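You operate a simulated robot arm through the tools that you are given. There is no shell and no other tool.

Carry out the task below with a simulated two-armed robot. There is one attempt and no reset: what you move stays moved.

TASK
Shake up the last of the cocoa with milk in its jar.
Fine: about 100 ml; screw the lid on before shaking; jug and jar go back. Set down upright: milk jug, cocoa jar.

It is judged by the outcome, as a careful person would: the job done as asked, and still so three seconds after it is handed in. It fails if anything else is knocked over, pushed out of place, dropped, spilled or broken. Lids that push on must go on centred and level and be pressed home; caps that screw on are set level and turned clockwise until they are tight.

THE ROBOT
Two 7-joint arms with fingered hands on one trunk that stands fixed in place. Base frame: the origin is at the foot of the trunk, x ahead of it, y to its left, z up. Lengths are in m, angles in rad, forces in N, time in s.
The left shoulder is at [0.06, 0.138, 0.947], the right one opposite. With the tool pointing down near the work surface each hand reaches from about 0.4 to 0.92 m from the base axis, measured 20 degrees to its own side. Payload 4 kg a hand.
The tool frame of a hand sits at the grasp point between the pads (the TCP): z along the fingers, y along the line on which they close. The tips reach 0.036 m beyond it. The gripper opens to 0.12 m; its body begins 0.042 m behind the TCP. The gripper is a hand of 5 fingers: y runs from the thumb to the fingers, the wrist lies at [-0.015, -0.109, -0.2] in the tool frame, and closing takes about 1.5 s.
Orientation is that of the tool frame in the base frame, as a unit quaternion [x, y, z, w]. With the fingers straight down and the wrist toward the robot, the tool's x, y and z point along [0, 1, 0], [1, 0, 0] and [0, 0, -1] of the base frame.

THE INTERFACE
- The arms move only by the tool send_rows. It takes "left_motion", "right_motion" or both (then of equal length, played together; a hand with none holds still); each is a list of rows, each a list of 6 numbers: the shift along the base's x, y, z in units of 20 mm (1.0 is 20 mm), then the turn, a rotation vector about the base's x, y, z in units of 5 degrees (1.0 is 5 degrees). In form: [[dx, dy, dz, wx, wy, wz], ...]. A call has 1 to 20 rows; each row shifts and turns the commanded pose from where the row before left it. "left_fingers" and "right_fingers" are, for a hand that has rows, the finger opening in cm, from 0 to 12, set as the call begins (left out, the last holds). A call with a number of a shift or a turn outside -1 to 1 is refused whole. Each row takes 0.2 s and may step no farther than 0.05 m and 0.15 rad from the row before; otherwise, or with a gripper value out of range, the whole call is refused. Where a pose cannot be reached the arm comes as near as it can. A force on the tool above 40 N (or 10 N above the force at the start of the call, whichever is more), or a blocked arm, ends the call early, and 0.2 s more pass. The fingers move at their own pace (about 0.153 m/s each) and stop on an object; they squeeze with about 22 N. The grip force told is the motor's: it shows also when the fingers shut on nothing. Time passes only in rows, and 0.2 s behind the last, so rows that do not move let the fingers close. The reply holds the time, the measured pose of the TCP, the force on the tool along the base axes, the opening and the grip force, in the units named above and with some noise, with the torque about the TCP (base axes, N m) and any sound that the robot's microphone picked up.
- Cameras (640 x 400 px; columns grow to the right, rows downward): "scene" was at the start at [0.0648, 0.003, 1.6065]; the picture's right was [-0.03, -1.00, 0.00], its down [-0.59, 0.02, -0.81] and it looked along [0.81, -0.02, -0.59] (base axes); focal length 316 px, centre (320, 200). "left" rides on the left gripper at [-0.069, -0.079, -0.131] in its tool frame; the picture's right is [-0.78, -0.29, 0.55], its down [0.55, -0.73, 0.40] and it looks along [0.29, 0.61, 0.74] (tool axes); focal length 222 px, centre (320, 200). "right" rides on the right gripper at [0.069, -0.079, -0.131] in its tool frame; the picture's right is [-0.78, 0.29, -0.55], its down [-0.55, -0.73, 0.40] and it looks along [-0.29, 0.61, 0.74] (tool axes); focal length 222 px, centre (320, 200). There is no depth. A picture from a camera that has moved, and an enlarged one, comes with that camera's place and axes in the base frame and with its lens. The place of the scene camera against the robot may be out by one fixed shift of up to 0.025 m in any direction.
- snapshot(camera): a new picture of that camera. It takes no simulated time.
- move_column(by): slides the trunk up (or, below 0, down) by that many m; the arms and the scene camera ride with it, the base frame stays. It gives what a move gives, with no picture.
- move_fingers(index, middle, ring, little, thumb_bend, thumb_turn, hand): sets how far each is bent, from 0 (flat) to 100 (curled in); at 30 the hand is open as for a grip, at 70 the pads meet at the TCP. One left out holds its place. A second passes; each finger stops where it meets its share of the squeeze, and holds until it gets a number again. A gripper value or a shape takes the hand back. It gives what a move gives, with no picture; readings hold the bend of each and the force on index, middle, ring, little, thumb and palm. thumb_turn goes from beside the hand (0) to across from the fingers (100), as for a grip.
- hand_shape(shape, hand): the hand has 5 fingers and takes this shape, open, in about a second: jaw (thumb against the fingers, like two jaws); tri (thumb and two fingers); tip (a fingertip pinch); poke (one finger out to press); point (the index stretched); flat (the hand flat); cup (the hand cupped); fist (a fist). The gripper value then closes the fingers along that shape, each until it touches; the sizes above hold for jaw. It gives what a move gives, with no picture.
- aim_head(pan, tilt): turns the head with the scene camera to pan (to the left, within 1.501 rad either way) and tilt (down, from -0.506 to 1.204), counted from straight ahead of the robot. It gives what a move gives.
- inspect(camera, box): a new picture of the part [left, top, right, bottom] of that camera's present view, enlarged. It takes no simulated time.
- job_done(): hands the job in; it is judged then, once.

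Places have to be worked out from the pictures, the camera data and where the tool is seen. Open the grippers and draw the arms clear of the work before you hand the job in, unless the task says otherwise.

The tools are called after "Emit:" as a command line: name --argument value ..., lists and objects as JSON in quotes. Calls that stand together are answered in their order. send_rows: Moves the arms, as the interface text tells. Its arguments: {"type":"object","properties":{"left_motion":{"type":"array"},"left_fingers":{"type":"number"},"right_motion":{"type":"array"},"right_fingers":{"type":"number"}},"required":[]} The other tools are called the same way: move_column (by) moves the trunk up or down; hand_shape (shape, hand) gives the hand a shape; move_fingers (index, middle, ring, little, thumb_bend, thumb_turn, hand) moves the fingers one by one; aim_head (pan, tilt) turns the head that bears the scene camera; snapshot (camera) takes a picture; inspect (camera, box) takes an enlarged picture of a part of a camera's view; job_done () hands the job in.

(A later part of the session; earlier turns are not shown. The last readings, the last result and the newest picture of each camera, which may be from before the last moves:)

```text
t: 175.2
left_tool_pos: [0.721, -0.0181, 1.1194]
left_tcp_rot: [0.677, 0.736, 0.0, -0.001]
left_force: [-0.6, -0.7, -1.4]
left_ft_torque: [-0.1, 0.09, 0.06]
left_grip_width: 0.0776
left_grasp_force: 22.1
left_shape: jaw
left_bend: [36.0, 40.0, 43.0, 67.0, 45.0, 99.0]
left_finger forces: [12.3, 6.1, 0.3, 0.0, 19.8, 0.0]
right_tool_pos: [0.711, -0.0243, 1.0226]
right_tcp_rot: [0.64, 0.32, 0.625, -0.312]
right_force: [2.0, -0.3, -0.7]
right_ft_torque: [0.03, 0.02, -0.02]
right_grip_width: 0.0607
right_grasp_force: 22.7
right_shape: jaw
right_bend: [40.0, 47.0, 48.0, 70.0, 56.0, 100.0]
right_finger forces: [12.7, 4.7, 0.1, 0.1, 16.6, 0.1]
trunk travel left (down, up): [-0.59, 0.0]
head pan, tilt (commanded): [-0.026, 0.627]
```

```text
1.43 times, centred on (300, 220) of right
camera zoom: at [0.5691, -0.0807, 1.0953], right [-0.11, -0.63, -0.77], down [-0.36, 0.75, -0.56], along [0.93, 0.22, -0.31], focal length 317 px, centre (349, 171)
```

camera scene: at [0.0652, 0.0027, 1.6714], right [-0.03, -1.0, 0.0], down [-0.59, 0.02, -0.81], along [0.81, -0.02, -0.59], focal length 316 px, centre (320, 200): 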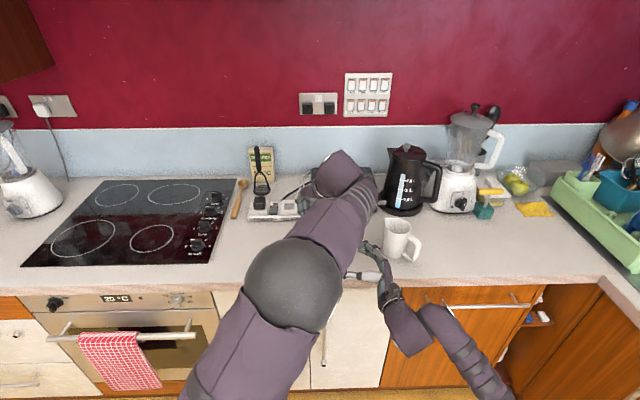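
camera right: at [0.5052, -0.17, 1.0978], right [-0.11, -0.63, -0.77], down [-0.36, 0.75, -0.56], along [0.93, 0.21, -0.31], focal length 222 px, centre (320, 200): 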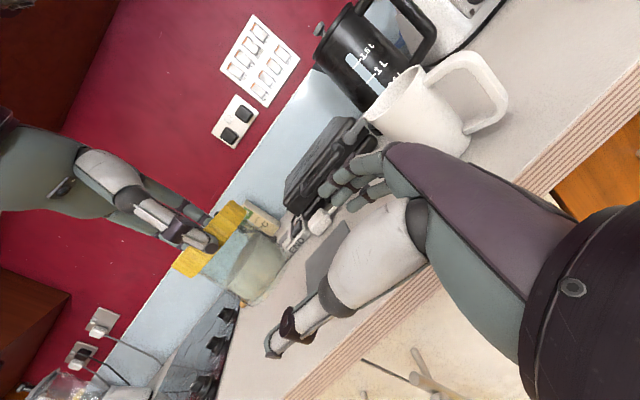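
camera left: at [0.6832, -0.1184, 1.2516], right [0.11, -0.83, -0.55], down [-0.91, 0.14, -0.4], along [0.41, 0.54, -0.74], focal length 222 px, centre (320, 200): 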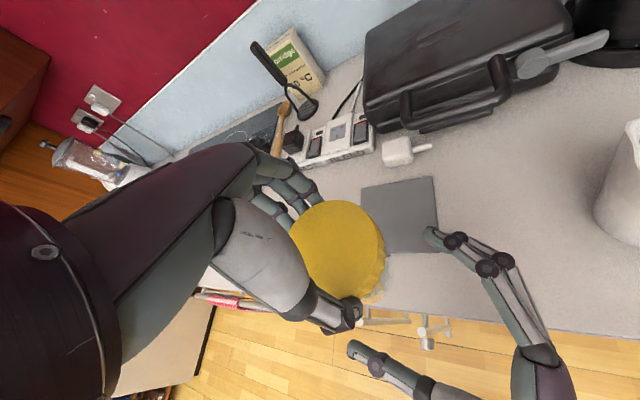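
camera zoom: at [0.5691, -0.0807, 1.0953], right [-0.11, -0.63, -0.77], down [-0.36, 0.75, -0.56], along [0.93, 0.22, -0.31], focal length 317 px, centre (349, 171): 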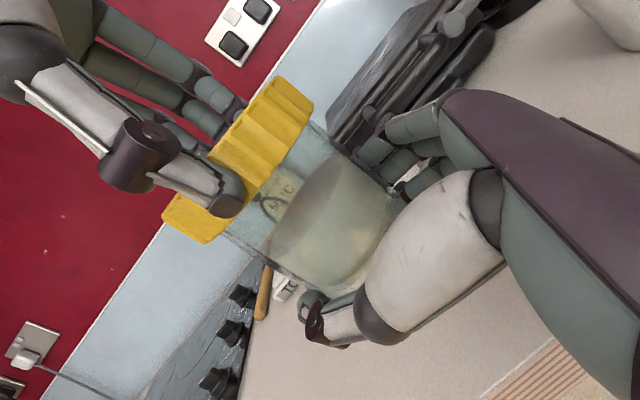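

The lid turns with light resistance (0.06 N·m). I'll continue clockwise.

Emit:
send_rows --left_motion '[[0, 0, 0, 0, 0, -1], [0, 0, 0, 0, 0, -1], [0, 0, 0, 0, 0, -1], [0, 0, 0, 0, 0, -1], [0, 0, 0, 0, 0, 0]]'

Emit:
send_rows --left_motion '[[0, 0, 0, 0, 0, -1], [0, 0, 0, 0, 0, -1], [0, 0, 0, 0, 0, -1], [0, 0, 0, 0, 0, -1], [0, 0, 0, 0, 0, 0]]'

Emit:
send_rows --left_motion '[[0, 0, 0, 0, 0, -1], [0, 0, 0, 0, 0, -1], [0, 0, 0, 0, 0, -1], [0, 0, 0, 0, 0, 0]]'

Emit:
inspect --camera "right" --box '[160, 80, 440, 360]'

```text
t: 176.4
left_tool_pos: [0.7193, -0.0182, 1.1196]
left_tcp_rot: [0.795, 0.607, 0.0, 0.0]
left_force: [-2.2, -0.4, -3.1]
left_ft_torque: [-0.03, 0.22, 0.06]
left_grip_width: 0.0774
left_grasp_force: 21.7
left_shape: jaw
left_bend: [36.0, 40.0, 43.0, 67.0, 45.0, 99.0]
left_finger forces: [12.1, 5.9, 0.4, 0.0, 19.9, 0.0]
right_tool_pos: [0.7095, -0.0255, 1.0228]
right_tcp_rot: [0.641, 0.32, 0.624, -0.312]
right_force: [1.9, 0.2, -0.5]
right_ft_torque: [-0.01, -0.03, -0.04]
right_grip_width: 0.0605
right_grasp_force: 22.2
right_shape: jaw
right_bend: [40.0, 47.0, 48.0, 70.0, 56.0, 100.0]
right_finger forces: [13.0, 4.7, 0.0, 0.1, 16.5, 0.0]
trunk travel left (down, up): [-0.59, 0.0]
head pan, tilt (commanded): [-0.026, 0.627]
```

```text
t: 177.6
left_tool_pos: [0.7194, -0.019, 1.1196]
left_tcp_rot: [0.888, 0.459, 0.0, 0.0]
left_force: [-1.0, 1.0, -5.8]
left_ft_torque: [0.12, 0.21, 0.03]
left_grip_width: 0.0778
left_grasp_force: 22.1
left_shape: jaw
left_bend: [36.0, 40.0, 43.0, 67.0, 45.0, 99.0]
left_finger forces: [12.0, 5.9, 0.4, 0.1, 19.7, 0.1]
right_tool_pos: [0.7098, -0.0243, 1.0227]
right_tcp_rot: [0.641, 0.32, 0.625, -0.311]
right_force: [1.0, -0.8, 2.2]
right_ft_torque: [0.01, -0.12, -0.08]
right_grip_width: 0.0605
right_grasp_force: 22.4
right_shape: jaw
right_bend: [40.0, 47.0, 48.0, 70.0, 57.0, 100.0]
right_finger forces: [13.4, 4.4, 0.0, 0.0, 15.7, 0.0]
trunk travel left (down, up): [-0.59, 0.0]
head pan, tilt (commanded): [-0.026, 0.627]
```

```text
t: 178.6
left_tool_pos: [0.7203, -0.0182, 1.1209]
left_tcp_rot: [0.94, 0.34, 0.0, 0.0]
left_force: [-1.6, 1.7, -4.7]
left_ft_torque: [0.26, 0.26, 0.06]
left_grip_width: 0.0776
left_grasp_force: 22.1
left_shape: jaw
left_bend: [36.0, 40.0, 43.0, 67.0, 45.0, 99.0]
left_finger forces: [11.6, 5.8, 0.3, 0.1, 20.0, 0.1]
right_tool_pos: [0.7095, -0.0239, 1.0215]
right_tcp_rot: [0.641, 0.32, 0.624, -0.312]
right_force: [0.5, -2.2, 1.1]
right_ft_torque: [-0.03, -0.12, -0.04]
right_grip_width: 0.0606
right_grasp_force: 22.3
right_shape: jaw
right_bend: [39.0, 47.0, 48.0, 70.0, 57.0, 100.0]
right_finger forces: [13.6, 4.5, 0.0, 0.0, 15.2, 0.1]
trunk travel left (down, up): [-0.59, 0.0]
head pan, tilt (commanded): [-0.026, 0.627]
```

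```text
1.43 times, centred on (300, 220) of right
camera zoom: at [0.569, -0.0807, 1.0954], right [-0.11, -0.63, -0.77], down [-0.36, 0.75, -0.56], along [0.93, 0.22, -0.31], focal length 317 px, centre (349, 171)
```

zoom: 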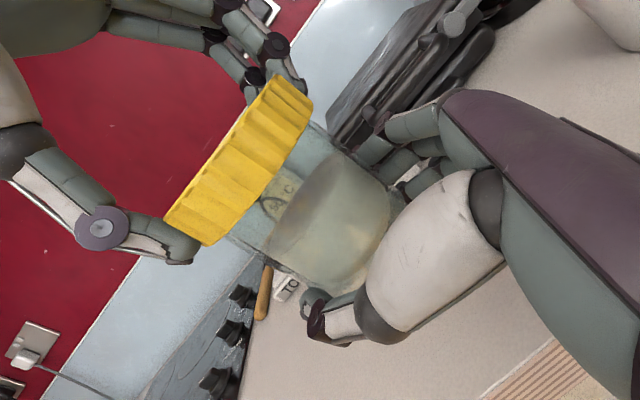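

The torque is still low, and the pull on the left hand shows the thread is drawing the lid down, so it's advancing. I'll follow it down slightly and continue to about −75°.

Emit:
send_rows --left_motion '[[0, 0, -0.03, 0, 0, -1], [0, 0, 0, 0, 0, -1], [0, 0, 0, 0, 0, -1], [0, 0, 0, 0, 0, -1], [0, 0, 0, 0, 0, -1], [0, 0, 0, 0, 0, 0]]'

Emit:
inspect --camera "right" --box '[160, 80, 440, 360]'

Emit:
snapshot --camera "scene"

```text
t: 180.0
left_tool_pos: [0.7213, -0.019, 1.1193]
left_tcp_rot: [0.992, 0.128, 0.0, 0.0]
left_force: [-0.6, 4.3, -4.0]
left_ft_torque: [0.43, 0.16, 0.0]
left_grip_width: 0.0772
left_grasp_force: 22.6
left_shape: jaw
left_bend: [36.0, 40.0, 43.0, 67.0, 45.0, 99.0]
left_finger forces: [11.1, 5.7, 0.3, 0.0, 20.8, 0.1]
right_tool_pos: [0.7097, -0.0251, 1.0234]
right_tcp_rot: [0.641, 0.32, 0.624, -0.312]
right_force: [0.4, -4.1, 1.5]
right_ft_torque: [-0.03, -0.12, -0.06]
right_grip_width: 0.0609
right_grasp_force: 21.4
right_shape: jaw
right_bend: [39.0, 47.0, 48.0, 70.0, 57.0, 100.0]
right_finger forces: [13.5, 5.1, 0.1, 0.1, 14.6, 0.1]
trunk travel left (down, up): [-0.59, 0.0]
head pan, tilt (commanded): [-0.026, 0.627]
```

```text
1.43 times, centred on (300, 220) of right
camera zoom: at [0.5689, -0.0805, 1.0954], right [-0.11, -0.63, -0.77], down [-0.36, 0.75, -0.56], along [0.93, 0.22, -0.31], focal length 317 px, centre (349, 171)
```

zoom: 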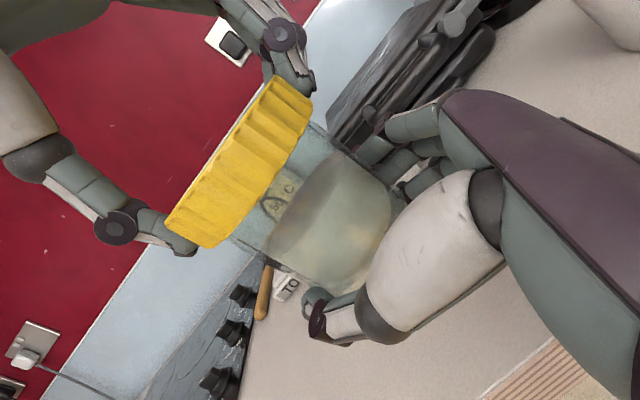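

```text
taken
camera scene: at [0.0651, 0.003, 1.6715], right [-0.03, -1.0, 0.0], down [-0.59, 0.02, -0.81], along [0.81, -0.02, -0.59], focal length 316 px, centre (320, 200)
```

scene: 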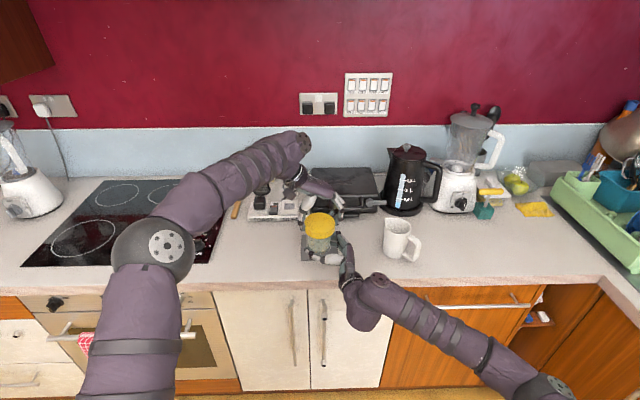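

The first in-air stroke is done (about 103°) with low torque. I'll open the left fingers, leaving the jar in the right hand, and look before swinging back for another stroke.

Emit:
send_rows --left_motion '[[0, 0, 0, 0, 0, 0], [0, 0, 0, 0, 0, 0]]' --left_fingers 8.6

Emit:
send_rows --left_motion '[[0, 0, 0, 0, 0, 0], [0, 0, 0, 0, 0, 0]]' --left_fingers 10

Emit:
inspect --camera "right" --box '[160, 80, 440, 360]'

Emit:
inspect --camera "left" --box '[240, 120, 480, 320]'

Emit:
inspect --camera "scene" --box '[280, 170, 370, 270]'

```text
t: 180.6
left_tool_pos: [0.7201, -0.0199, 1.1197]
left_tcp_rot: [0.992, 0.129, 0.001, 0.001]
left_force: [0.0, -0.2, 1.2]
left_ft_torque: [0.02, 0.01, -0.01]
left_grip_width: 0.086
left_grasp_force: 0.0
left_shape: jaw
left_bend: [34.0, 38.0, 36.0, 58.0, 41.0, 99.0]
left_finger forces: [0.1, 0.0, 0.0, 0.0, 0.0, 0.0]
right_tool_pos: [0.7102, -0.0237, 1.0218]
right_tcp_rot: [0.641, 0.32, 0.624, -0.313]
right_force: [-0.6, -0.3, 0.1]
right_ft_torque: [0.01, 0.06, -0.01]
right_grip_width: 0.0609
right_grasp_force: 22.1
right_shape: jaw
right_bend: [39.0, 47.0, 48.0, 70.0, 57.0, 100.0]
right_finger forces: [12.8, 6.3, 0.1, 0.0, 16.4, 0.0]
trunk travel left (down, up): [-0.59, 0.0]
head pan, tilt (commanded): [-0.026, 0.627]
```

```text
t: 181.2
left_tool_pos: [0.7218, -0.0188, 1.1195]
left_tcp_rot: [0.992, 0.13, 0.0, 0.0]
left_force: [0.5, 0.7, 0.7]
left_ft_torque: [-0.01, -0.02, 0.01]
left_grip_width: 0.0994
left_grasp_force: 0.0
left_shape: jaw
left_bend: [32.0, 34.0, 33.0, 47.0, 39.0, 98.0]
left_finger forces: [0.1, 0.0, 0.0, 0.0, 0.1, 0.0]
right_tool_pos: [0.7101, -0.0246, 1.022]
right_tcp_rot: [0.641, 0.319, 0.624, -0.312]
right_force: [-0.1, -0.3, -0.2]
right_ft_torque: [-0.01, 0.03, -0.02]
right_grip_width: 0.0606
right_grasp_force: 21.8
right_shape: jaw
right_bend: [39.0, 47.0, 48.0, 70.0, 57.0, 100.0]
right_finger forces: [12.7, 6.3, 0.0, 0.0, 16.1, 0.1]
trunk travel left (down, up): [-0.59, 0.0]
head pan, tilt (commanded): [-0.026, 0.627]
```

```text
1.43 times, centred on (300, 220) of right
camera zoom: at [0.5691, -0.0805, 1.0953], right [-0.11, -0.63, -0.77], down [-0.36, 0.75, -0.56], along [0.93, 0.22, -0.31], focal length 317 px, centre (349, 171)
```

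zoom: 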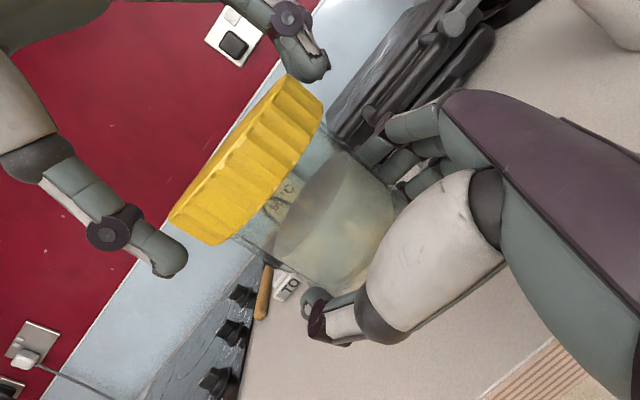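

```text
2.00 times, centred on (360, 220) of left
camera zoom: at [0.6329, 0.0389, 1.2508], right [-0.83, 0.08, -0.55], down [0.34, 0.85, -0.4], along [0.43, -0.52, -0.74], focal length 444 px, centre (240, 160)
```

zoom: 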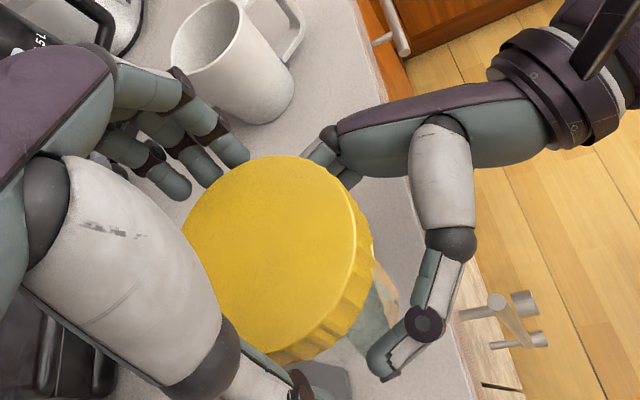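

```text
4.00 times, centred on (325, 220) of scene
camera zoom: at [0.0653, 0.003, 1.6714], right [-0.03, -1.0, 0.0], down [-0.59, 0.02, -0.81], along [0.81, -0.02, -0.59], focal length 1266 px, centre (300, 120)
```

zoom: 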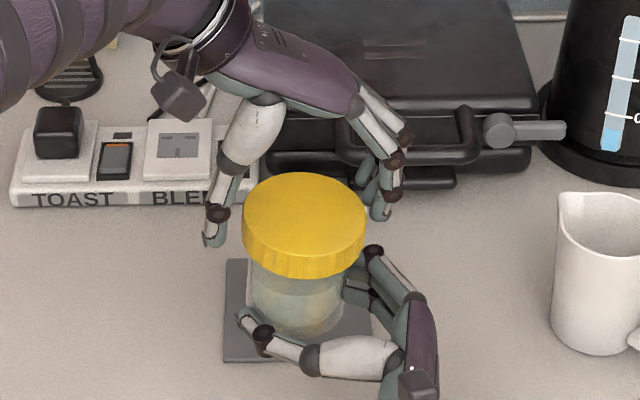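

The jar sits securely in the right hand with the lid level. I'll take another pair of readings, since I expected the jar's weight to show on the right hand.

Emit:
send_rows --right_motion '[[0, 0, 0, 0, 0, 0]]'

Emit:
send_rows --right_motion '[[0, 0, 0, 0, 0, 0]]'

Emit:
inspect --camera "scene" --box '[300, 190, 350, 260]'

```text
t: 181.6
left_tool_pos: [0.7206, -0.019, 1.1192]
left_tcp_rot: [0.992, 0.129, 0.0, 0.0]
left_force: [0.5, 0.0, 0.2]
left_ft_torque: [0.01, -0.01, -0.01]
left_grip_width: 0.0996
left_grasp_force: 0.0
left_shape: jaw
left_bend: [32.0, 34.0, 33.0, 47.0, 39.0, 98.0]
left_finger forces: [0.1, 0.0, 0.1, 0.0, 0.1, 0.0]
right_tool_pos: [0.7099, -0.0237, 1.0217]
right_tcp_rot: [0.641, 0.32, 0.625, -0.312]
right_force: [0.0, 0.4, -1.2]
right_ft_torque: [-0.04, 0.04, -0.02]
right_grip_width: 0.0609
right_grasp_force: 22.2
right_shape: jaw
right_bend: [39.0, 47.0, 48.0, 70.0, 57.0, 100.0]
right_finger forces: [12.9, 6.2, 0.0, 0.0, 16.2, 0.0]
trunk travel left (down, up): [-0.59, 0.0]
head pan, tilt (commanded): [-0.026, 0.627]
```

```text
t: 182.0
left_tool_pos: [0.721, -0.0197, 1.118]
left_tcp_rot: [0.992, 0.13, 0.001, 0.0]
left_force: [0.0, -0.7, -0.3]
left_ft_torque: [0.0, -0.02, 0.01]
left_grip_width: 0.0999
left_grasp_force: 0.1
left_shape: jaw
left_bend: [32.0, 34.0, 33.0, 47.0, 39.0, 98.0]
left_finger forces: [0.0, 0.0, 0.0, 0.0, 0.0, 0.1]
right_tool_pos: [0.711, -0.0238, 1.0227]
right_tcp_rot: [0.64, 0.32, 0.625, -0.312]
right_force: [0.2, 0.2, 0.0]
right_ft_torque: [0.0, 0.03, 0.01]
right_grip_width: 0.0608
right_grasp_force: 22.1
right_shape: jaw
right_bend: [39.0, 47.0, 48.0, 70.0, 57.0, 100.0]
right_finger forces: [12.8, 6.2, 0.0, 0.1, 16.1, 0.2]
trunk travel left (down, up): [-0.59, 0.0]
head pan, tilt (commanded): [-0.026, 0.627]
```

```text
5.71 times, centred on (325, 225) of scene
camera zoom: at [0.0653, 0.003, 1.6714], right [-0.03, -1.0, 0.0], down [-0.59, 0.02, -0.81], along [0.81, -0.02, -0.59], focal length 1809 px, centre (291, 57)
```

zoom: 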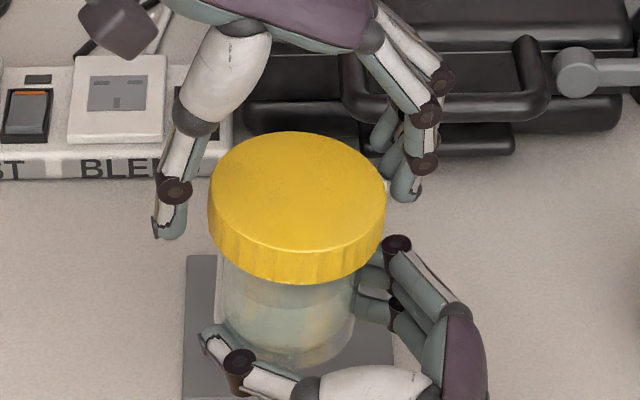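

The right hand holds the jar steadily, so I'll carry on. I'll raise the left hand clear of the lid and swing it back counter-clockwise for the next stroke.

Emit:
send_rows --left_motion '[[0, 0, 0.6, 0, 0, 0], [0, 0, 0.7, 0, 0, 0], [0, 0, 0.7, 0, 0, 0], [0, 0, 0, 0, 0, 1], [0, 0, 0, 0, 0, 1], [0, 0, 0, 0, 0, 1], [0, 0, 0, 0, 0, 1], [0, 0, 0, 0, 0, 1], [0, 0, 0, 0, 0, 1], [0, 0, 0, 0, 0, 1], [0, 0, 0, 0, 0, 1], [0, 0, 0, 0, 0, 1], [0, 0, 0, 0, 0, 1], [0, 0, 0, 0, 0, 1], [0, 0, 0, 0, 0, 1], [0, 0, 0, 0, 0, 0]]' --left_fingers 12

Emit:
send_rows --left_motion '[[0, 0, 0, 0, 0, 1], [0, 0, 0, 0, 0, 1], [0, 0, 0, 0, 0, 1], [0, 0, 0, 0, 0, 1], [0, 0, 0, 0, 0, 1], [0, 0, 0, 0, 0, 1], [0, 0, 0, 0, 0, 1], [0, 0, 0, 0, 0, 1], [0, 0, 0, 0, 0, 1], [0, 0, 0, 0, 0, 1], [0, 0, 0, 0, 0, 1], [0, 0, 0, 0, 0, 0]]'

Emit:
inspect --camera "left" --box '[240, 120, 480, 320]'

Emit:
inspect --camera "right" --box '[160, 80, 440, 360]'

```text
t: 185.4
left_tool_pos: [0.72, -0.018, 1.1583]
left_tcp_rot: [0.794, 0.608, -0.001, 0.0]
left_force: [-0.6, -0.3, 0.4]
left_ft_torque: [0.0, -0.01, 0.0]
left_grip_width: 0.1198
left_grasp_force: 0.1
left_shape: jaw
left_bend: [30.0, 30.0, 30.0, 30.0, 30.0, 97.0]
left_finger forces: [0.1, 0.0, 0.0, 0.1, 0.0, 0.0]
right_tool_pos: [0.7106, -0.0246, 1.0227]
right_tcp_rot: [0.641, 0.32, 0.625, -0.312]
right_force: [0.2, -0.5, 0.0]
right_ft_torque: [-0.01, 0.0, -0.01]
right_grip_width: 0.0609
right_grasp_force: 21.4
right_shape: jaw
right_bend: [39.0, 47.0, 48.0, 70.0, 57.0, 100.0]
right_finger forces: [12.7, 6.2, 0.1, 0.1, 16.1, 0.0]
trunk travel left (down, up): [-0.59, 0.0]
head pan, tilt (commanded): [-0.026, 0.627]
```

```text
t: 188.0
left_tool_pos: [0.7195, -0.018, 1.1582]
left_tcp_rot: [0.423, 0.906, -0.001, -0.001]
left_force: [-0.6, 0.5, 0.9]
left_ft_torque: [0.02, -0.01, 0.0]
left_grip_width: 0.1198
left_grasp_force: 0.0
left_shape: jaw
left_bend: [30.0, 30.0, 30.0, 30.0, 30.0, 97.0]
left_finger forces: [0.0, 0.1, 0.0, 0.0, 0.1, 0.0]
right_tool_pos: [0.7111, -0.0246, 1.0224]
right_tcp_rot: [0.641, 0.32, 0.624, -0.312]
right_force: [-0.3, -0.2, -0.5]
right_ft_torque: [-0.05, 0.02, -0.01]
right_grip_width: 0.0608
right_grasp_force: 21.9
right_shape: jaw
right_bend: [39.0, 47.0, 48.0, 70.0, 57.0, 100.0]
right_finger forces: [12.9, 6.2, 0.0, 0.1, 16.0, 0.1]
trunk travel left (down, up): [-0.59, 0.0]
head pan, tilt (commanded): [-0.026, 0.627]
```

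```text
2.00 times, centred on (360, 220) of left
camera zoom: at [0.704, -0.1234, 1.2904], right [0.28, -0.79, -0.55], down [-0.92, -0.05, -0.4], along [0.29, 0.61, -0.74], focal length 444 px, centre (240, 160)
```

zoom: 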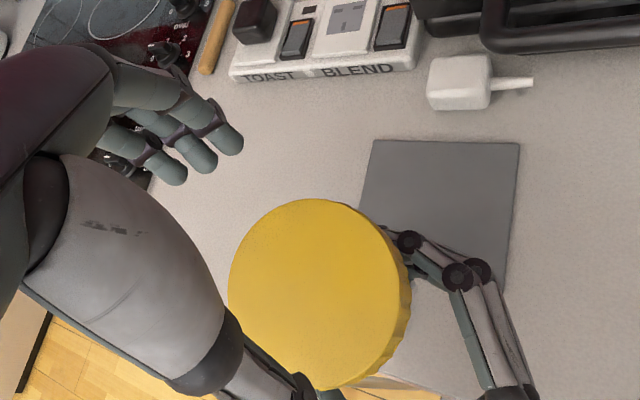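

```text
1.43 times, centred on (300, 220) of right
camera zoom: at [0.569, -0.0804, 1.0954], right [-0.11, -0.63, -0.77], down [-0.36, 0.75, -0.56], along [0.93, 0.22, -0.31], focal length 317 px, centre (349, 171)
```

zoom: 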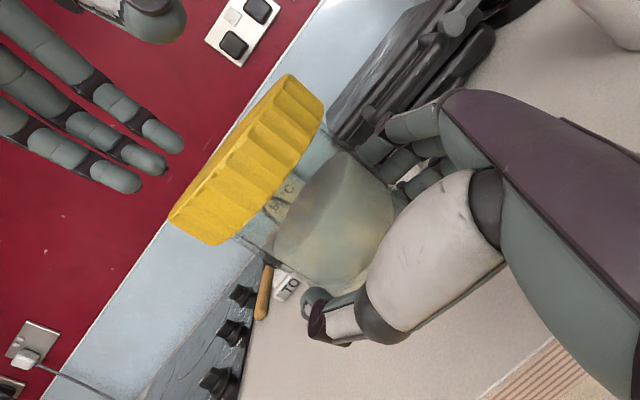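

The jar is steady. From two opposite views the lid centre averages to (0.7175, -0.0236), so I'll centre the left hand there, lower to grip height and close for the second stroke.

Emit:
send_rows --left_motion '[[-0.1, -0.28, -0.5, 0, 0, 0], [0, 0, -0.7, 0, 0, 0], [0, 0, -0.5, 0, 0, 0], [0, 0, -0.25, 0, 0, 0], [0, 0, 0, 0, 0, 0]]'

Emit:
inspect --camera "left" --box '[240, 120, 480, 320]'

Emit:
inspect --camera "right" --box '[160, 80, 440, 360]'

```text
t: 189.2
left_tool_pos: [0.7179, -0.0257, 1.1206]
left_tcp_rot: [0.425, 0.905, 0.0, 0.0]
left_force: [0.3, 0.7, -0.1]
left_ft_torque: [0.04, 0.01, -0.01]
left_grip_width: 0.1198
left_grasp_force: 0.0
left_shape: jaw
left_bend: [30.0, 30.0, 30.0, 30.0, 30.0, 97.0]
left_finger forces: [0.1, 0.1, 0.1, 0.0, 0.0, 0.1]
right_tool_pos: [0.7101, -0.0242, 1.0215]
right_tcp_rot: [0.641, 0.32, 0.624, -0.312]
right_force: [0.0, -0.7, 0.2]
right_ft_torque: [-0.03, 0.04, 0.03]
right_grip_width: 0.0607
right_grasp_force: 22.5
right_shape: jaw
right_bend: [39.0, 47.0, 48.0, 70.0, 57.0, 100.0]
right_finger forces: [12.9, 6.2, 0.0, 0.0, 16.1, 0.0]
trunk travel left (down, up): [-0.59, 0.0]
head pan, tilt (commanded): [-0.026, 0.627]
```

```text
2.00 times, centred on (360, 220) of left
camera zoom: at [0.7019, -0.13, 1.2517], right [0.28, -0.79, -0.55], down [-0.92, -0.05, -0.4], along [0.29, 0.61, -0.74], focal length 444 px, centre (240, 160)
```

zoom: 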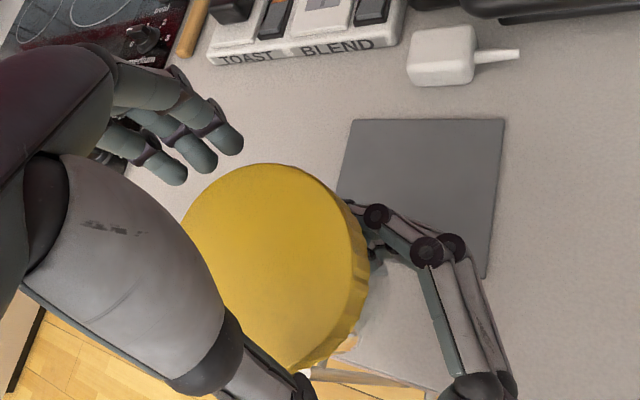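

```text
1.43 times, centred on (300, 220) of right
camera zoom: at [0.569, -0.0805, 1.0953], right [-0.11, -0.63, -0.77], down [-0.36, 0.75, -0.56], along [0.93, 0.22, -0.31], focal length 317 px, centre (349, 171)
```

zoom: 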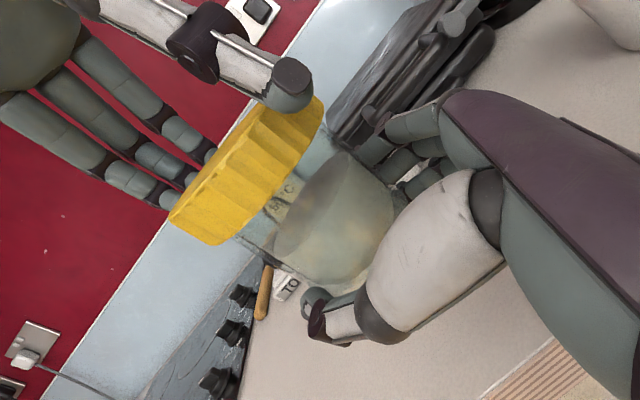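

The hand is centred on the lid. I'll close onto it gradually.

Emit:
send_rows --left_motion '[[0, 0, 0, 0, 0, 0], [0, 0, 0, 0, 0, 0]]' --left_fingers 9

Emit:
send_rows --left_motion '[[0, 0, 0, 0, 0, 0], [0, 0, 0, 0, 0, 0]]' --left_fingers 8.3

Emit:
send_rows --left_motion '[[0, 0, 0, 0, 0, 0], [0, 0, 0, 0, 0, 0], [0, 0, 0, 0, 0, 0], [0, 0, 0, 0, 0, 0], [0, 0, 0, 0, 0, 0]]' --left_fingers 0

Emit:
inspect --camera "right" --box '[160, 80, 440, 360]'

```text
t: 189.8
left_tool_pos: [0.7168, -0.0252, 1.1197]
left_tcp_rot: [0.424, 0.906, 0.0, 0.0]
left_force: [-0.4, 1.1, 0.0]
left_ft_torque: [-0.01, 0.04, 0.01]
left_grip_width: 0.0903
left_grasp_force: 0.1
left_shape: jaw
left_bend: [33.0, 36.0, 35.0, 55.0, 40.0, 99.0]
left_finger forces: [0.0, 0.0, 0.0, 0.1, 0.1, 0.1]
right_tool_pos: [0.7115, -0.0241, 1.022]
right_tcp_rot: [0.641, 0.32, 0.624, -0.312]
right_force: [0.4, -0.2, -0.4]
right_ft_torque: [-0.05, 0.03, 0.0]
right_grip_width: 0.0607
right_grasp_force: 22.0
right_shape: jaw
right_bend: [39.0, 47.0, 48.0, 70.0, 57.0, 100.0]
right_finger forces: [12.7, 6.3, 0.0, 0.1, 16.1, 0.0]
trunk travel left (down, up): [-0.59, 0.0]
head pan, tilt (commanded): [-0.026, 0.627]
```

```text
t: 190.4
left_tool_pos: [0.7186, -0.0248, 1.12]
left_tcp_rot: [0.424, 0.905, 0.001, 0.001]
left_force: [0.0, 0.0, -0.7]
left_ft_torque: [-0.03, -0.01, -0.03]
left_grip_width: 0.0843
left_grasp_force: 0.2
left_shape: jaw
left_bend: [34.0, 38.0, 37.0, 60.0, 41.0, 99.0]
left_finger forces: [0.7, 0.1, 0.0, 0.0, 0.7, 0.0]
right_tool_pos: [0.7106, -0.0251, 1.023]
right_tcp_rot: [0.641, 0.32, 0.624, -0.312]
right_force: [-0.5, 0.0, -0.7]
right_ft_torque: [-0.01, 0.06, -0.03]
right_grip_width: 0.0609
right_grasp_force: 21.7
right_shape: jaw
right_bend: [39.0, 47.0, 48.0, 70.0, 57.0, 100.0]
right_finger forces: [12.7, 6.1, 0.0, 0.1, 16.2, 0.0]
trunk travel left (down, up): [-0.59, 0.0]
head pan, tilt (commanded): [-0.026, 0.627]
```

```text
t: 191.6
left_tool_pos: [0.7184, -0.0237, 1.1201]
left_tcp_rot: [0.424, 0.906, 0.0, 0.0]
left_force: [0.4, -0.6, 0.7]
left_ft_torque: [-0.04, 0.02, 0.01]
left_grip_width: 0.0803
left_grasp_force: 21.4
left_shape: jaw
left_bend: [35.0, 39.0, 41.0, 66.0, 44.0, 99.0]
left_finger forces: [9.9, 6.3, 2.1, 0.0, 18.5, 0.0]
right_tool_pos: [0.7102, -0.0242, 1.0223]
right_tcp_rot: [0.64, 0.321, 0.624, -0.313]
right_force: [-0.5, -0.7, -0.2]
right_ft_torque: [-0.03, 0.01, 0.0]
right_grip_width: 0.0605
right_grasp_force: 22.1
right_shape: jaw
right_bend: [39.0, 47.0, 48.0, 70.0, 57.0, 100.0]
right_finger forces: [12.7, 5.6, 0.0, 0.0, 16.1, 0.0]
trunk travel left (down, up): [-0.59, 0.0]
head pan, tilt (commanded): [-0.026, 0.627]
```

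```text
1.43 times, centred on (300, 220) of right
camera zoom: at [0.569, -0.0805, 1.0953], right [-0.11, -0.63, -0.77], down [-0.36, 0.75, -0.56], along [0.93, 0.22, -0.31], focal length 317 px, centre (349, 171)
```

zoom: 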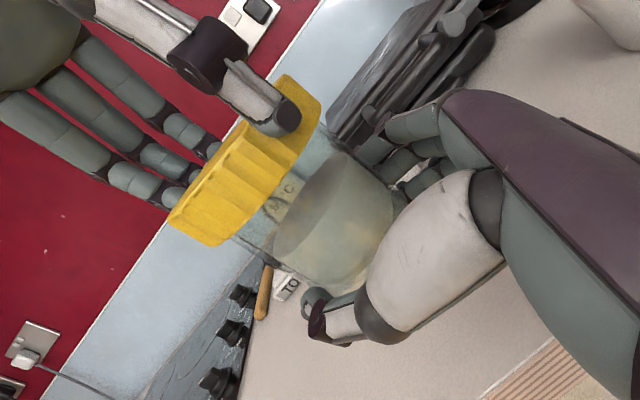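

The grip is well centred with no side load. Starting the second clockwise stroke and reading the torque along the way.

Emit:
send_rows --left_motion '[[0, 0, 0, 0, 0, -0.7], [0, 0, 0, 0, 0, -1], [0, 0, 0, 0, 0, -1], [0, 0, 0, 0, 0, -1], [0, 0, 0, 0, 0, -1], [0, 0, 0, 0, 0, 0]]'

Emit:
send_rows --left_motion '[[0, 0, 0, 0, 0, -1], [0, 0, 0, 0, 0, -1], [0, 0, 0, 0, 0, -1], [0, 0, 0, 0, 0, -1], [0, 0, 0, 0, 0, 0]]'

Emit:
send_rows --left_motion '[[0, 0, 0, 0, 0, -1], [0, 0, 0, 0, 0, -1], [0, 0, 0, 0, 0, -1], [0, 0, 0, 0, 0, -1], [0, 0, 0, 0, 0, 0]]'

Emit:
inspect --camera "right" --box '[160, 80, 440, 360]'

```text
t: 193.0
left_tool_pos: [0.7187, -0.0244, 1.1206]
left_tcp_rot: [0.6, 0.8, 0.0, 0.001]
left_force: [-4.7, -1.5, -0.9]
left_ft_torque: [-0.1, 0.35, 0.05]
left_grip_width: 0.0797
left_grasp_force: 22.4
left_shape: jaw
left_bend: [36.0, 40.0, 42.0, 66.0, 44.0, 99.0]
left_finger forces: [9.5, 5.9, 1.6, 0.0, 20.3, 0.1]
right_tool_pos: [0.7102, -0.0259, 1.0225]
right_tcp_rot: [0.641, 0.32, 0.625, -0.311]
right_force: [3.4, 1.4, -0.1]
right_ft_torque: [-0.05, -0.01, -0.01]
right_grip_width: 0.0611
right_grasp_force: 22.3
right_shape: jaw
right_bend: [39.0, 47.0, 48.0, 70.0, 57.0, 100.0]
right_finger forces: [13.7, 6.1, 0.0, 0.0, 15.6, 0.0]
trunk travel left (down, up): [-0.59, 0.0]
head pan, tilt (commanded): [-0.026, 0.627]
```

```text
t: 194.2
left_tool_pos: [0.7177, -0.0234, 1.1194]
left_tcp_rot: [0.73, 0.684, 0.001, 0.0]
left_force: [-6.1, 0.2, 0.2]
left_ft_torque: [0.07, 0.55, 0.06]
left_grip_width: 0.0793
left_grasp_force: 22.4
left_shape: jaw
left_bend: [36.0, 40.0, 42.0, 66.0, 43.0, 99.0]
left_finger forces: [9.1, 5.5, 1.1, 0.0, 20.9, 0.0]
right_tool_pos: [0.71, -0.024, 1.022]
right_tcp_rot: [0.641, 0.32, 0.624, -0.313]
right_force: [6.3, 0.1, 0.1]
right_ft_torque: [-0.03, 0.02, -0.09]
right_grip_width: 0.0614
right_grasp_force: 21.8
right_shape: jaw
right_bend: [39.0, 47.0, 48.0, 70.0, 57.0, 100.0]
right_finger forces: [14.5, 7.0, 0.0, 0.0, 14.7, 0.0]
trunk travel left (down, up): [-0.59, 0.0]
head pan, tilt (commanded): [-0.026, 0.627]
```

```text
t: 195.4
left_tool_pos: [0.7182, -0.0248, 1.1205]
left_tcp_rot: [0.837, 0.547, 0.0, 0.0]
left_force: [-6.4, 3.1, -1.0]
left_ft_torque: [0.38, 0.7, 0.05]
left_grip_width: 0.0791
left_grasp_force: 22.1
left_shape: jaw
left_bend: [36.0, 40.0, 42.0, 66.0, 43.0, 99.0]
left_finger forces: [8.8, 5.1, 0.7, 0.0, 21.2, 0.0]
right_tool_pos: [0.7111, -0.0255, 1.0221]
right_tcp_rot: [0.641, 0.32, 0.624, -0.312]
right_force: [6.0, -2.4, 0.4]
right_ft_torque: [-0.07, -0.09, -0.11]
right_grip_width: 0.0622
right_grasp_force: 22.2
right_shape: jaw
right_bend: [39.0, 47.0, 48.0, 70.0, 58.0, 100.0]
right_finger forces: [14.9, 6.9, 0.1, 0.1, 13.6, 0.0]
trunk travel left (down, up): [-0.59, 0.0]
head pan, tilt (commanded): [-0.026, 0.627]
```

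```text
1.43 times, centred on (300, 220) of right
camera zoom: at [0.5691, -0.0809, 1.0955], right [-0.11, -0.63, -0.77], down [-0.36, 0.75, -0.56], along [0.93, 0.21, -0.31], focal length 317 px, centre (349, 171)
```

zoom: 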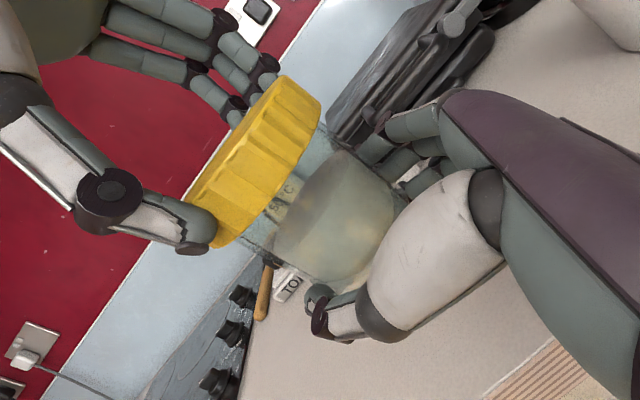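

It's still turning freely (0.05 N·m), but a side force is building from a small eccentricity. I'll shift the left hand about 2 mm to relieve it and keep turning.

Emit:
send_rows --left_motion '[[-0.09, 0.04, 0, 0, 0, -0.5], [0, 0, 0, 0, 0, -1], [-0.02, 0.03, 0, 0, 0, -1], [0, 0, 0, 0, 0, -1], [0, 0, 0, 0, 0, 0]]'

Emit:
send_rows --left_motion '[[0, 0.05, 0, 0, 0, -1], [0, 0, 0, 0, 0, -1], [0, 0.03, 0, 0, 0, -1], [0, 0, 0, 0, 0, -1], [0, 0, 0, 0, 0, 0]]'

Emit:
inspect --camera "right" --box '[160, 80, 440, 360]'

```text
t: 196.6
left_tool_pos: [0.7155, -0.0226, 1.1208]
left_tcp_rot: [0.911, 0.412, 0.001, 0.0]
left_force: [-2.3, 2.4, -2.4]
left_ft_torque: [0.32, 0.24, 0.03]
left_grip_width: 0.0793
left_grasp_force: 22.4
left_shape: jaw
left_bend: [36.0, 40.0, 42.0, 66.0, 44.0, 99.0]
left_finger forces: [10.0, 6.6, 1.5, 0.0, 19.6, 0.1]
right_tool_pos: [0.7096, -0.0236, 1.0225]
right_tcp_rot: [0.641, 0.32, 0.624, -0.311]
right_force: [1.1, -2.6, 0.5]
right_ft_torque: [-0.06, -0.07, -0.07]
right_grip_width: 0.0607
right_grasp_force: 22.2
right_shape: jaw
right_bend: [38.0, 49.0, 48.0, 70.0, 58.0, 100.0]
right_finger forces: [14.9, 3.3, 0.1, 0.1, 12.7, 0.0]
trunk travel left (down, up): [-0.59, 0.0]
head pan, tilt (commanded): [-0.026, 0.627]
```

```text
t: 197.8
left_tool_pos: [0.7161, -0.0208, 1.1193]
left_tcp_rot: [0.969, 0.248, 0.0, 0.001]
left_force: [-1.6, 4.3, 0.0]
left_ft_torque: [0.56, 0.25, 0.06]
left_grip_width: 0.079
left_grasp_force: 21.4
left_shape: jaw
left_bend: [36.0, 40.0, 42.0, 66.0, 44.0, 99.0]
left_finger forces: [9.2, 5.6, 1.1, 0.0, 20.0, 0.0]
right_tool_pos: [0.7095, -0.0243, 1.023]
right_tcp_rot: [0.641, 0.32, 0.624, -0.312]
right_force: [2.1, -4.8, 0.2]
right_ft_torque: [-0.1, -0.01, -0.08]
right_grip_width: 0.0609
right_grasp_force: 21.6
right_shape: jaw
right_bend: [38.0, 49.0, 48.0, 70.0, 59.0, 100.0]
right_finger forces: [15.8, 4.0, 0.1, 0.0, 12.0, 0.0]
trunk travel left (down, up): [-0.59, 0.0]
head pan, tilt (commanded): [-0.026, 0.627]
```

```text
1.43 times, centred on (300, 220) of right
camera zoom: at [0.5691, -0.0807, 1.0953], right [-0.11, -0.63, -0.77], down [-0.36, 0.75, -0.56], along [0.93, 0.21, -0.31], focal length 317 px, centre (349, 171)
```

zoom: 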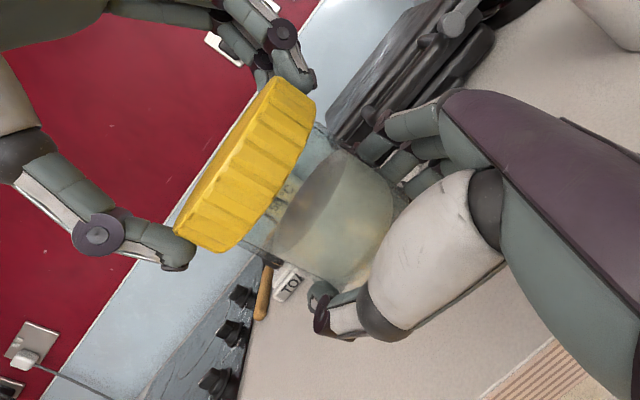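

Still turning freely, about 200° of lid rotation with the jar held. I'll release, swing back and take a third stroke.

Emit:
send_rows --left_motion '[[0, 0, 0, 0, 0, 0], [0, 0, 0, 0, 0, 0]]' --left_fingers 8.8

Emit:
send_rows --left_motion '[[0, 0, 0.3, 0, 0, 0], [0, 0, 0.8, 0, 0, 0], [0, 0, 0.8, 0, 0, 0], [0, 0, 0, 0, 0, 1], [0, 0, 0, 0, 0, 1], [0, 0, 0, 0, 0, 1], [0, 0, 0, 0, 0, 1], [0, 0, 0, 0, 0, 1], [0, 0, 0, 0, 0, 1], [0, 0, 0, 0, 0, 1], [0, 0, 0, 0, 0, 1], [0, 0, 0, 0, 0, 1], [0, 0, 0, 0, 0, 1], [0, 0, 0, 0, 0, 1], [0, 0, 0, 0, 0, 1], [0, 0, 0, 0, 0, 1], [0, 0, 0, 0, 0, 1], [0, 0, 0, 0, 0, 1], [0, 0, 0, 0, 0, 1]]' --left_fingers 12

Emit:
send_rows --left_motion '[[0, 0, 0, 0, 0, 1], [0, 0, 0, 0, 0, 1], [0, 0, 0, 0, 0, 1], [0, 0, 0, 0, 0, 1], [0, 0, 0, 0, 0, 0]]'

Emit:
inspect --camera "left" --box '[240, 120, 480, 320]'

Emit:
inspect --camera "right" --box '[160, 80, 440, 360]'

```text
t: 198.4
left_tool_pos: [0.7157, -0.0224, 1.1203]
left_tcp_rot: [0.969, 0.248, 0.0, 0.001]
left_force: [0.5, 0.0, 0.9]
left_ft_torque: [0.0, 0.02, 0.02]
left_grip_width: 0.0878
left_grasp_force: 0.1
left_shape: jaw
left_bend: [34.0, 37.0, 36.0, 57.0, 40.0, 99.0]
left_finger forces: [0.2, 0.0, 0.1, 0.0, 0.0, 0.0]
right_tool_pos: [0.7102, -0.0232, 1.0214]
right_tcp_rot: [0.64, 0.321, 0.624, -0.313]
right_force: [-0.7, 0.1, 0.2]
right_ft_torque: [-0.05, 0.07, -0.01]
right_grip_width: 0.0605
right_grasp_force: 22.4
right_shape: jaw
right_bend: [38.0, 50.0, 48.0, 70.0, 59.0, 100.0]
right_finger forces: [14.4, 4.7, 0.0, 0.0, 14.5, 0.1]
trunk travel left (down, up): [-0.59, 0.0]
head pan, tilt (commanded): [-0.026, 0.627]
```

```text
t: 202.4
left_tool_pos: [0.7161, -0.0221, 1.1584]
left_tcp_rot: [0.582, 0.813, 0.001, 0.0]
left_force: [0.3, 0.5, -0.3]
left_ft_torque: [0.01, 0.04, -0.02]
left_grip_width: 0.1196
left_grasp_force: 0.0
left_shape: jaw
left_bend: [30.0, 30.0, 30.0, 30.0, 30.0, 97.0]
left_finger forces: [0.0, 0.0, 0.0, 0.1, 0.0, 0.0]
right_tool_pos: [0.7102, -0.0248, 1.0226]
right_tcp_rot: [0.641, 0.32, 0.624, -0.313]
right_force: [1.0, 0.2, 0.1]
right_ft_torque: [0.02, 0.0, 0.01]
right_grip_width: 0.0605
right_grasp_force: 22.3
right_shape: jaw
right_bend: [38.0, 50.0, 48.0, 70.0, 59.0, 100.0]
right_finger forces: [14.4, 4.8, 0.0, 0.0, 14.5, 0.0]
trunk travel left (down, up): [-0.59, 0.0]
head pan, tilt (commanded): [-0.026, 0.627]
```

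```text
t: 203.6
left_tool_pos: [0.7155, -0.0201, 1.1582]
left_tcp_rot: [0.431, 0.902, -0.001, 0.001]
left_force: [0.3, 0.9, -0.3]
left_ft_torque: [-0.02, -0.01, -0.03]
left_grip_width: 0.1195
left_grasp_force: 0.0
left_shape: jaw
left_bend: [30.0, 30.0, 30.0, 30.0, 30.0, 97.0]
left_finger forces: [0.1, 0.1, 0.1, 0.0, 0.0, 0.0]
right_tool_pos: [0.7106, -0.0249, 1.0227]
right_tcp_rot: [0.641, 0.321, 0.623, -0.312]
right_force: [0.2, 0.8, -0.2]
right_ft_torque: [0.0, 0.03, -0.01]
right_grip_width: 0.0605
right_grasp_force: 21.7
right_shape: jaw
right_bend: [38.0, 50.0, 48.0, 70.0, 59.0, 100.0]
right_finger forces: [14.3, 4.7, 0.0, 0.1, 14.5, 0.1]
trunk travel left (down, up): [-0.59, 0.0]
head pan, tilt (commanded): [-0.026, 0.627]
```

```text
2.00 times, centred on (360, 220) of left
camera zoom: at [0.6981, -0.1256, 1.2894], right [0.27, -0.79, -0.55], down [-0.92, -0.03, -0.4], along [0.3, 0.61, -0.74], focal length 444 px, centre (240, 160)
```

zoom: 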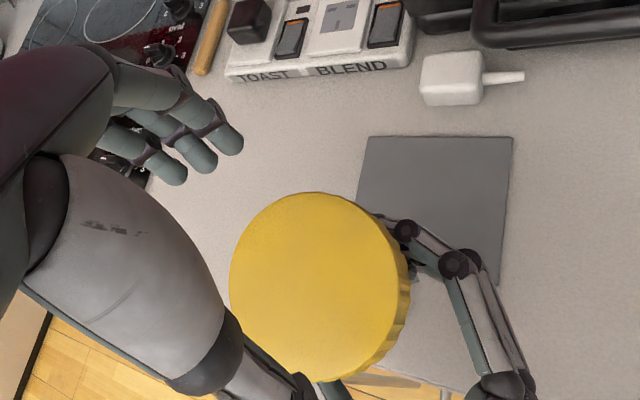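

```text
1.43 times, centred on (300, 220) of right
camera zoom: at [0.569, -0.0804, 1.0954], right [-0.11, -0.63, -0.77], down [-0.36, 0.75, -0.56], along [0.93, 0.22, -0.31], focal length 317 px, centre (349, 171)
```

zoom: 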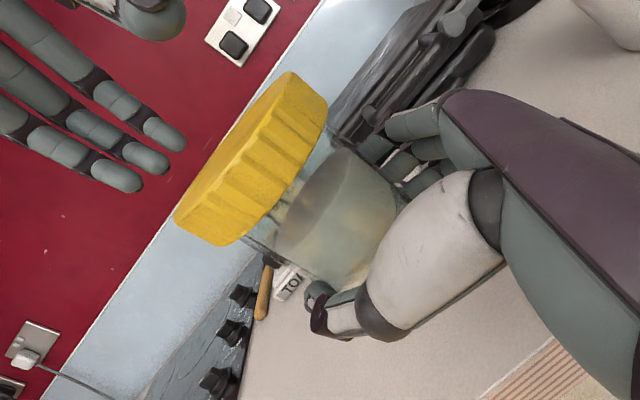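

The jar stays put in the right hand. I'll recentre the left hand on the lid, lower, and grip again for stroke three.

Emit:
send_rows --left_motion '[[0.1, -0.12, -0.5, 0, 0, 0], [0, 0, -0.7, 0, 0, 0], [0, 0, -0.5, 0, 0, 0], [0, 0, -0.35, 0, 0, 0], [0, 0, 0, 0, 0, 0]]'

Emit:
send_rows --left_motion '[[0, 0, 0, 0, 0, 0], [0, 0, 0, 0, 0, 0], [0, 0, 0, 0, 0, 0]]' --left_fingers 8.4

Emit:
send_rows --left_motion '[[0, 0, 0, 0, 0, 0], [0, 0, 0, 0, 0, 0], [0, 0, 0, 0, 0, 0], [0, 0, 0, 0, 0, 0]]' --left_fingers 0

Emit:
inspect --camera "right" --box '[160, 80, 440, 360]'

```text
t: 204.8
left_tool_pos: [0.7178, -0.0244, 1.1168]
left_tcp_rot: [0.431, 0.902, 0.0, 0.001]
left_force: [0.2, -0.7, -0.2]
left_ft_torque: [-0.01, 0.03, -0.02]
left_grip_width: 0.1195
left_grasp_force: 0.1
left_shape: jaw
left_bend: [30.0, 30.0, 30.0, 30.0, 30.0, 97.0]
left_finger forces: [0.0, 0.0, 0.0, 0.0, 0.0, 0.0]
right_tool_pos: [0.7102, -0.025, 1.0219]
right_tcp_rot: [0.64, 0.32, 0.624, -0.313]
right_force: [1.0, -0.3, -0.6]
right_ft_torque: [-0.01, 0.03, -0.01]
right_grip_width: 0.0604
right_grasp_force: 21.7
right_shape: jaw
right_bend: [38.0, 50.0, 48.0, 70.0, 59.0, 100.0]
right_finger forces: [14.3, 4.6, 0.1, 0.0, 14.4, 0.0]
trunk travel left (down, up): [-0.59, 0.0]
head pan, tilt (commanded): [-0.026, 0.627]
```

```text
t: 205.6
left_tool_pos: [0.7194, -0.024, 1.1179]
left_tcp_rot: [0.432, 0.902, 0.0, 0.0]
left_force: [1.0, 0.0, 1.1]
left_ft_torque: [0.0, 0.0, 0.02]
left_grip_width: 0.0845
left_grasp_force: 0.0
left_shape: jaw
left_bend: [34.0, 38.0, 37.0, 59.0, 41.0, 99.0]
left_finger forces: [0.1, 0.0, 0.1, 0.0, 0.3, 0.1]
right_tool_pos: [0.7106, -0.0235, 1.0219]
right_tcp_rot: [0.641, 0.32, 0.623, -0.313]
right_force: [0.6, 0.0, -0.2]
right_ft_torque: [-0.01, 0.07, 0.03]
right_grip_width: 0.0604
right_grasp_force: 21.4
right_shape: jaw
right_bend: [38.0, 50.0, 48.0, 70.0, 59.0, 100.0]
right_finger forces: [14.4, 4.7, 0.0, 0.1, 14.6, 0.1]
trunk travel left (down, up): [-0.59, 0.0]
head pan, tilt (commanded): [-0.026, 0.627]
```

```text
t: 206.6
left_tool_pos: [0.7188, -0.0238, 1.1175]
left_tcp_rot: [0.432, 0.902, -0.001, -0.001]
left_force: [-0.3, 0.9, 0.3]
left_ft_torque: [-0.03, -0.02, 0.0]
left_grip_width: 0.0786
left_grasp_force: 21.9
left_shape: jaw
left_bend: [35.0, 40.0, 41.0, 67.0, 44.0, 99.0]
left_finger forces: [10.4, 6.0, 2.2, 0.0, 19.3, 0.1]
right_tool_pos: [0.71, -0.0249, 1.0216]
right_tcp_rot: [0.64, 0.32, 0.624, -0.313]
right_force: [1.1, 0.5, 0.2]
right_ft_torque: [-0.01, 0.08, 0.01]
right_grip_width: 0.0603
right_grasp_force: 21.8
right_shape: jaw
right_bend: [38.0, 50.0, 48.0, 70.0, 59.0, 100.0]
right_finger forces: [14.6, 4.7, 0.0, 0.0, 14.4, 0.1]
trunk travel left (down, up): [-0.59, 0.0]
head pan, tilt (commanded): [-0.026, 0.627]
```

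```text
1.43 times, centred on (300, 220) of right
camera zoom: at [0.5691, -0.0805, 1.0953], right [-0.11, -0.63, -0.77], down [-0.36, 0.75, -0.56], along [0.93, 0.22, -0.31], focal length 317 px, centre (349, 171)
```

zoom: 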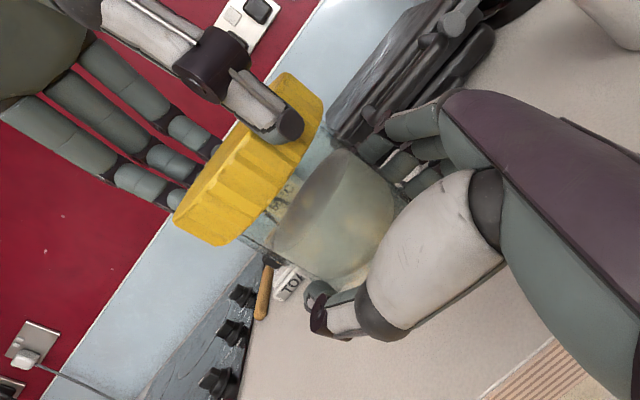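

Gripped again. Third clockwise stroke, with a small built-in lateral compensation for the eccentricity.

Emit:
send_rows --left_motion '[[-0.008, 0.001, 0, 0, 0, -0.7], [-0.008, 0.001, 0, 0, 0, -1], [-0.008, 0.001, 0, 0, 0, -1], [-0.008, 0.001, 0, 0, 0, -1], [-0.008, 0.001, 0, 0, 0, -1], [-0.008, 0.001, 0, 0, 0, -1], [0, 0, 0, 0, 0, 0]]'

Emit:
send_rows --left_motion '[[-0.007, 0.005, 0, 0, 0, -1], [-0.007, 0.005, 0, 0, 0, -1], [-0.007, 0.005, 0, 0, 0, -1], [-0.007, 0.005, 0, 0, 0, -1], [-0.007, 0.005, 0, 0, 0, -1], [0, 0, 0, 0, 0, 0]]'

Emit:
inspect --camera "right" --box '[160, 80, 440, 360]'

```text
t: 208.2
left_tool_pos: [0.7169, -0.0236, 1.1178]
left_tcp_rot: [0.641, 0.767, 0.0, 0.001]
left_force: [1.7, 0.9, -1.0]
left_ft_torque: [0.12, -0.2, 0.0]
left_grip_width: 0.0784
left_grasp_force: 21.9
left_shape: jaw
left_bend: [35.0, 40.0, 41.0, 67.0, 44.0, 99.0]
left_finger forces: [11.5, 7.1, 2.7, 0.0, 19.5, 0.0]
right_tool_pos: [0.7094, -0.0241, 1.0223]
right_tcp_rot: [0.641, 0.32, 0.624, -0.312]
right_force: [-1.4, 0.1, 0.4]
right_ft_torque: [-0.03, 0.02, -0.04]
right_grip_width: 0.0606
right_grasp_force: 22.3
right_shape: jaw
right_bend: [38.0, 50.0, 48.0, 70.0, 59.0, 100.0]
right_finger forces: [13.1, 3.9, 0.0, 0.0, 14.8, 0.0]
trunk travel left (down, up): [-0.59, 0.0]
head pan, tilt (commanded): [-0.026, 0.627]
```

```text
t: 209.6
left_tool_pos: [0.7155, -0.0232, 1.1167]
left_tcp_rot: [0.791, 0.611, 0.0, -0.001]
left_force: [-0.3, 0.8, 0.7]
left_ft_torque: [0.12, 0.01, 0.32]
left_grip_width: 0.0783
left_grasp_force: 22.3
left_shape: jaw
left_bend: [35.0, 41.0, 42.0, 67.0, 44.0, 98.0]
left_finger forces: [11.5, 6.0, 2.6, 0.0, 20.3, 0.0]
right_tool_pos: [0.7093, -0.0251, 1.021]
right_tcp_rot: [0.642, 0.319, 0.624, -0.313]
right_force: [0.8, -0.8, -1.1]
right_ft_torque: [-0.07, 0.11, -0.31]
right_grip_width: 0.0596
right_grasp_force: 22.0
right_shape: jaw
right_bend: [38.0, 50.0, 48.0, 70.0, 59.0, 100.0]
right_finger forces: [10.3, 4.1, 0.1, 0.0, 15.2, 0.1]
trunk travel left (down, up): [-0.59, 0.0]
head pan, tilt (commanded): [-0.026, 0.627]
```

```text
1.43 times, centred on (300, 220) of right
camera zoom: at [0.5692, -0.0809, 1.0952], right [-0.11, -0.63, -0.77], down [-0.36, 0.75, -0.56], along [0.93, 0.21, -0.31], focal length 317 px, centre (349, 171)
```

zoom: 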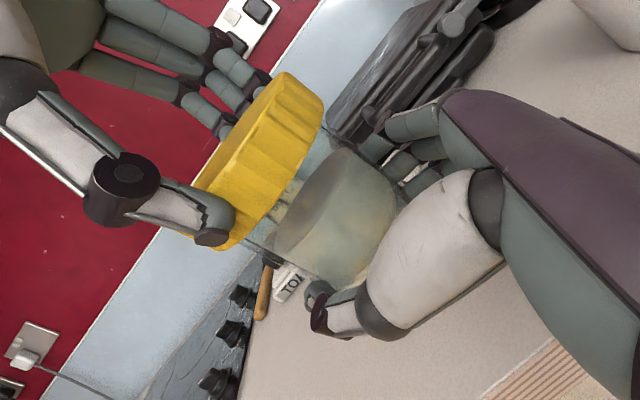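

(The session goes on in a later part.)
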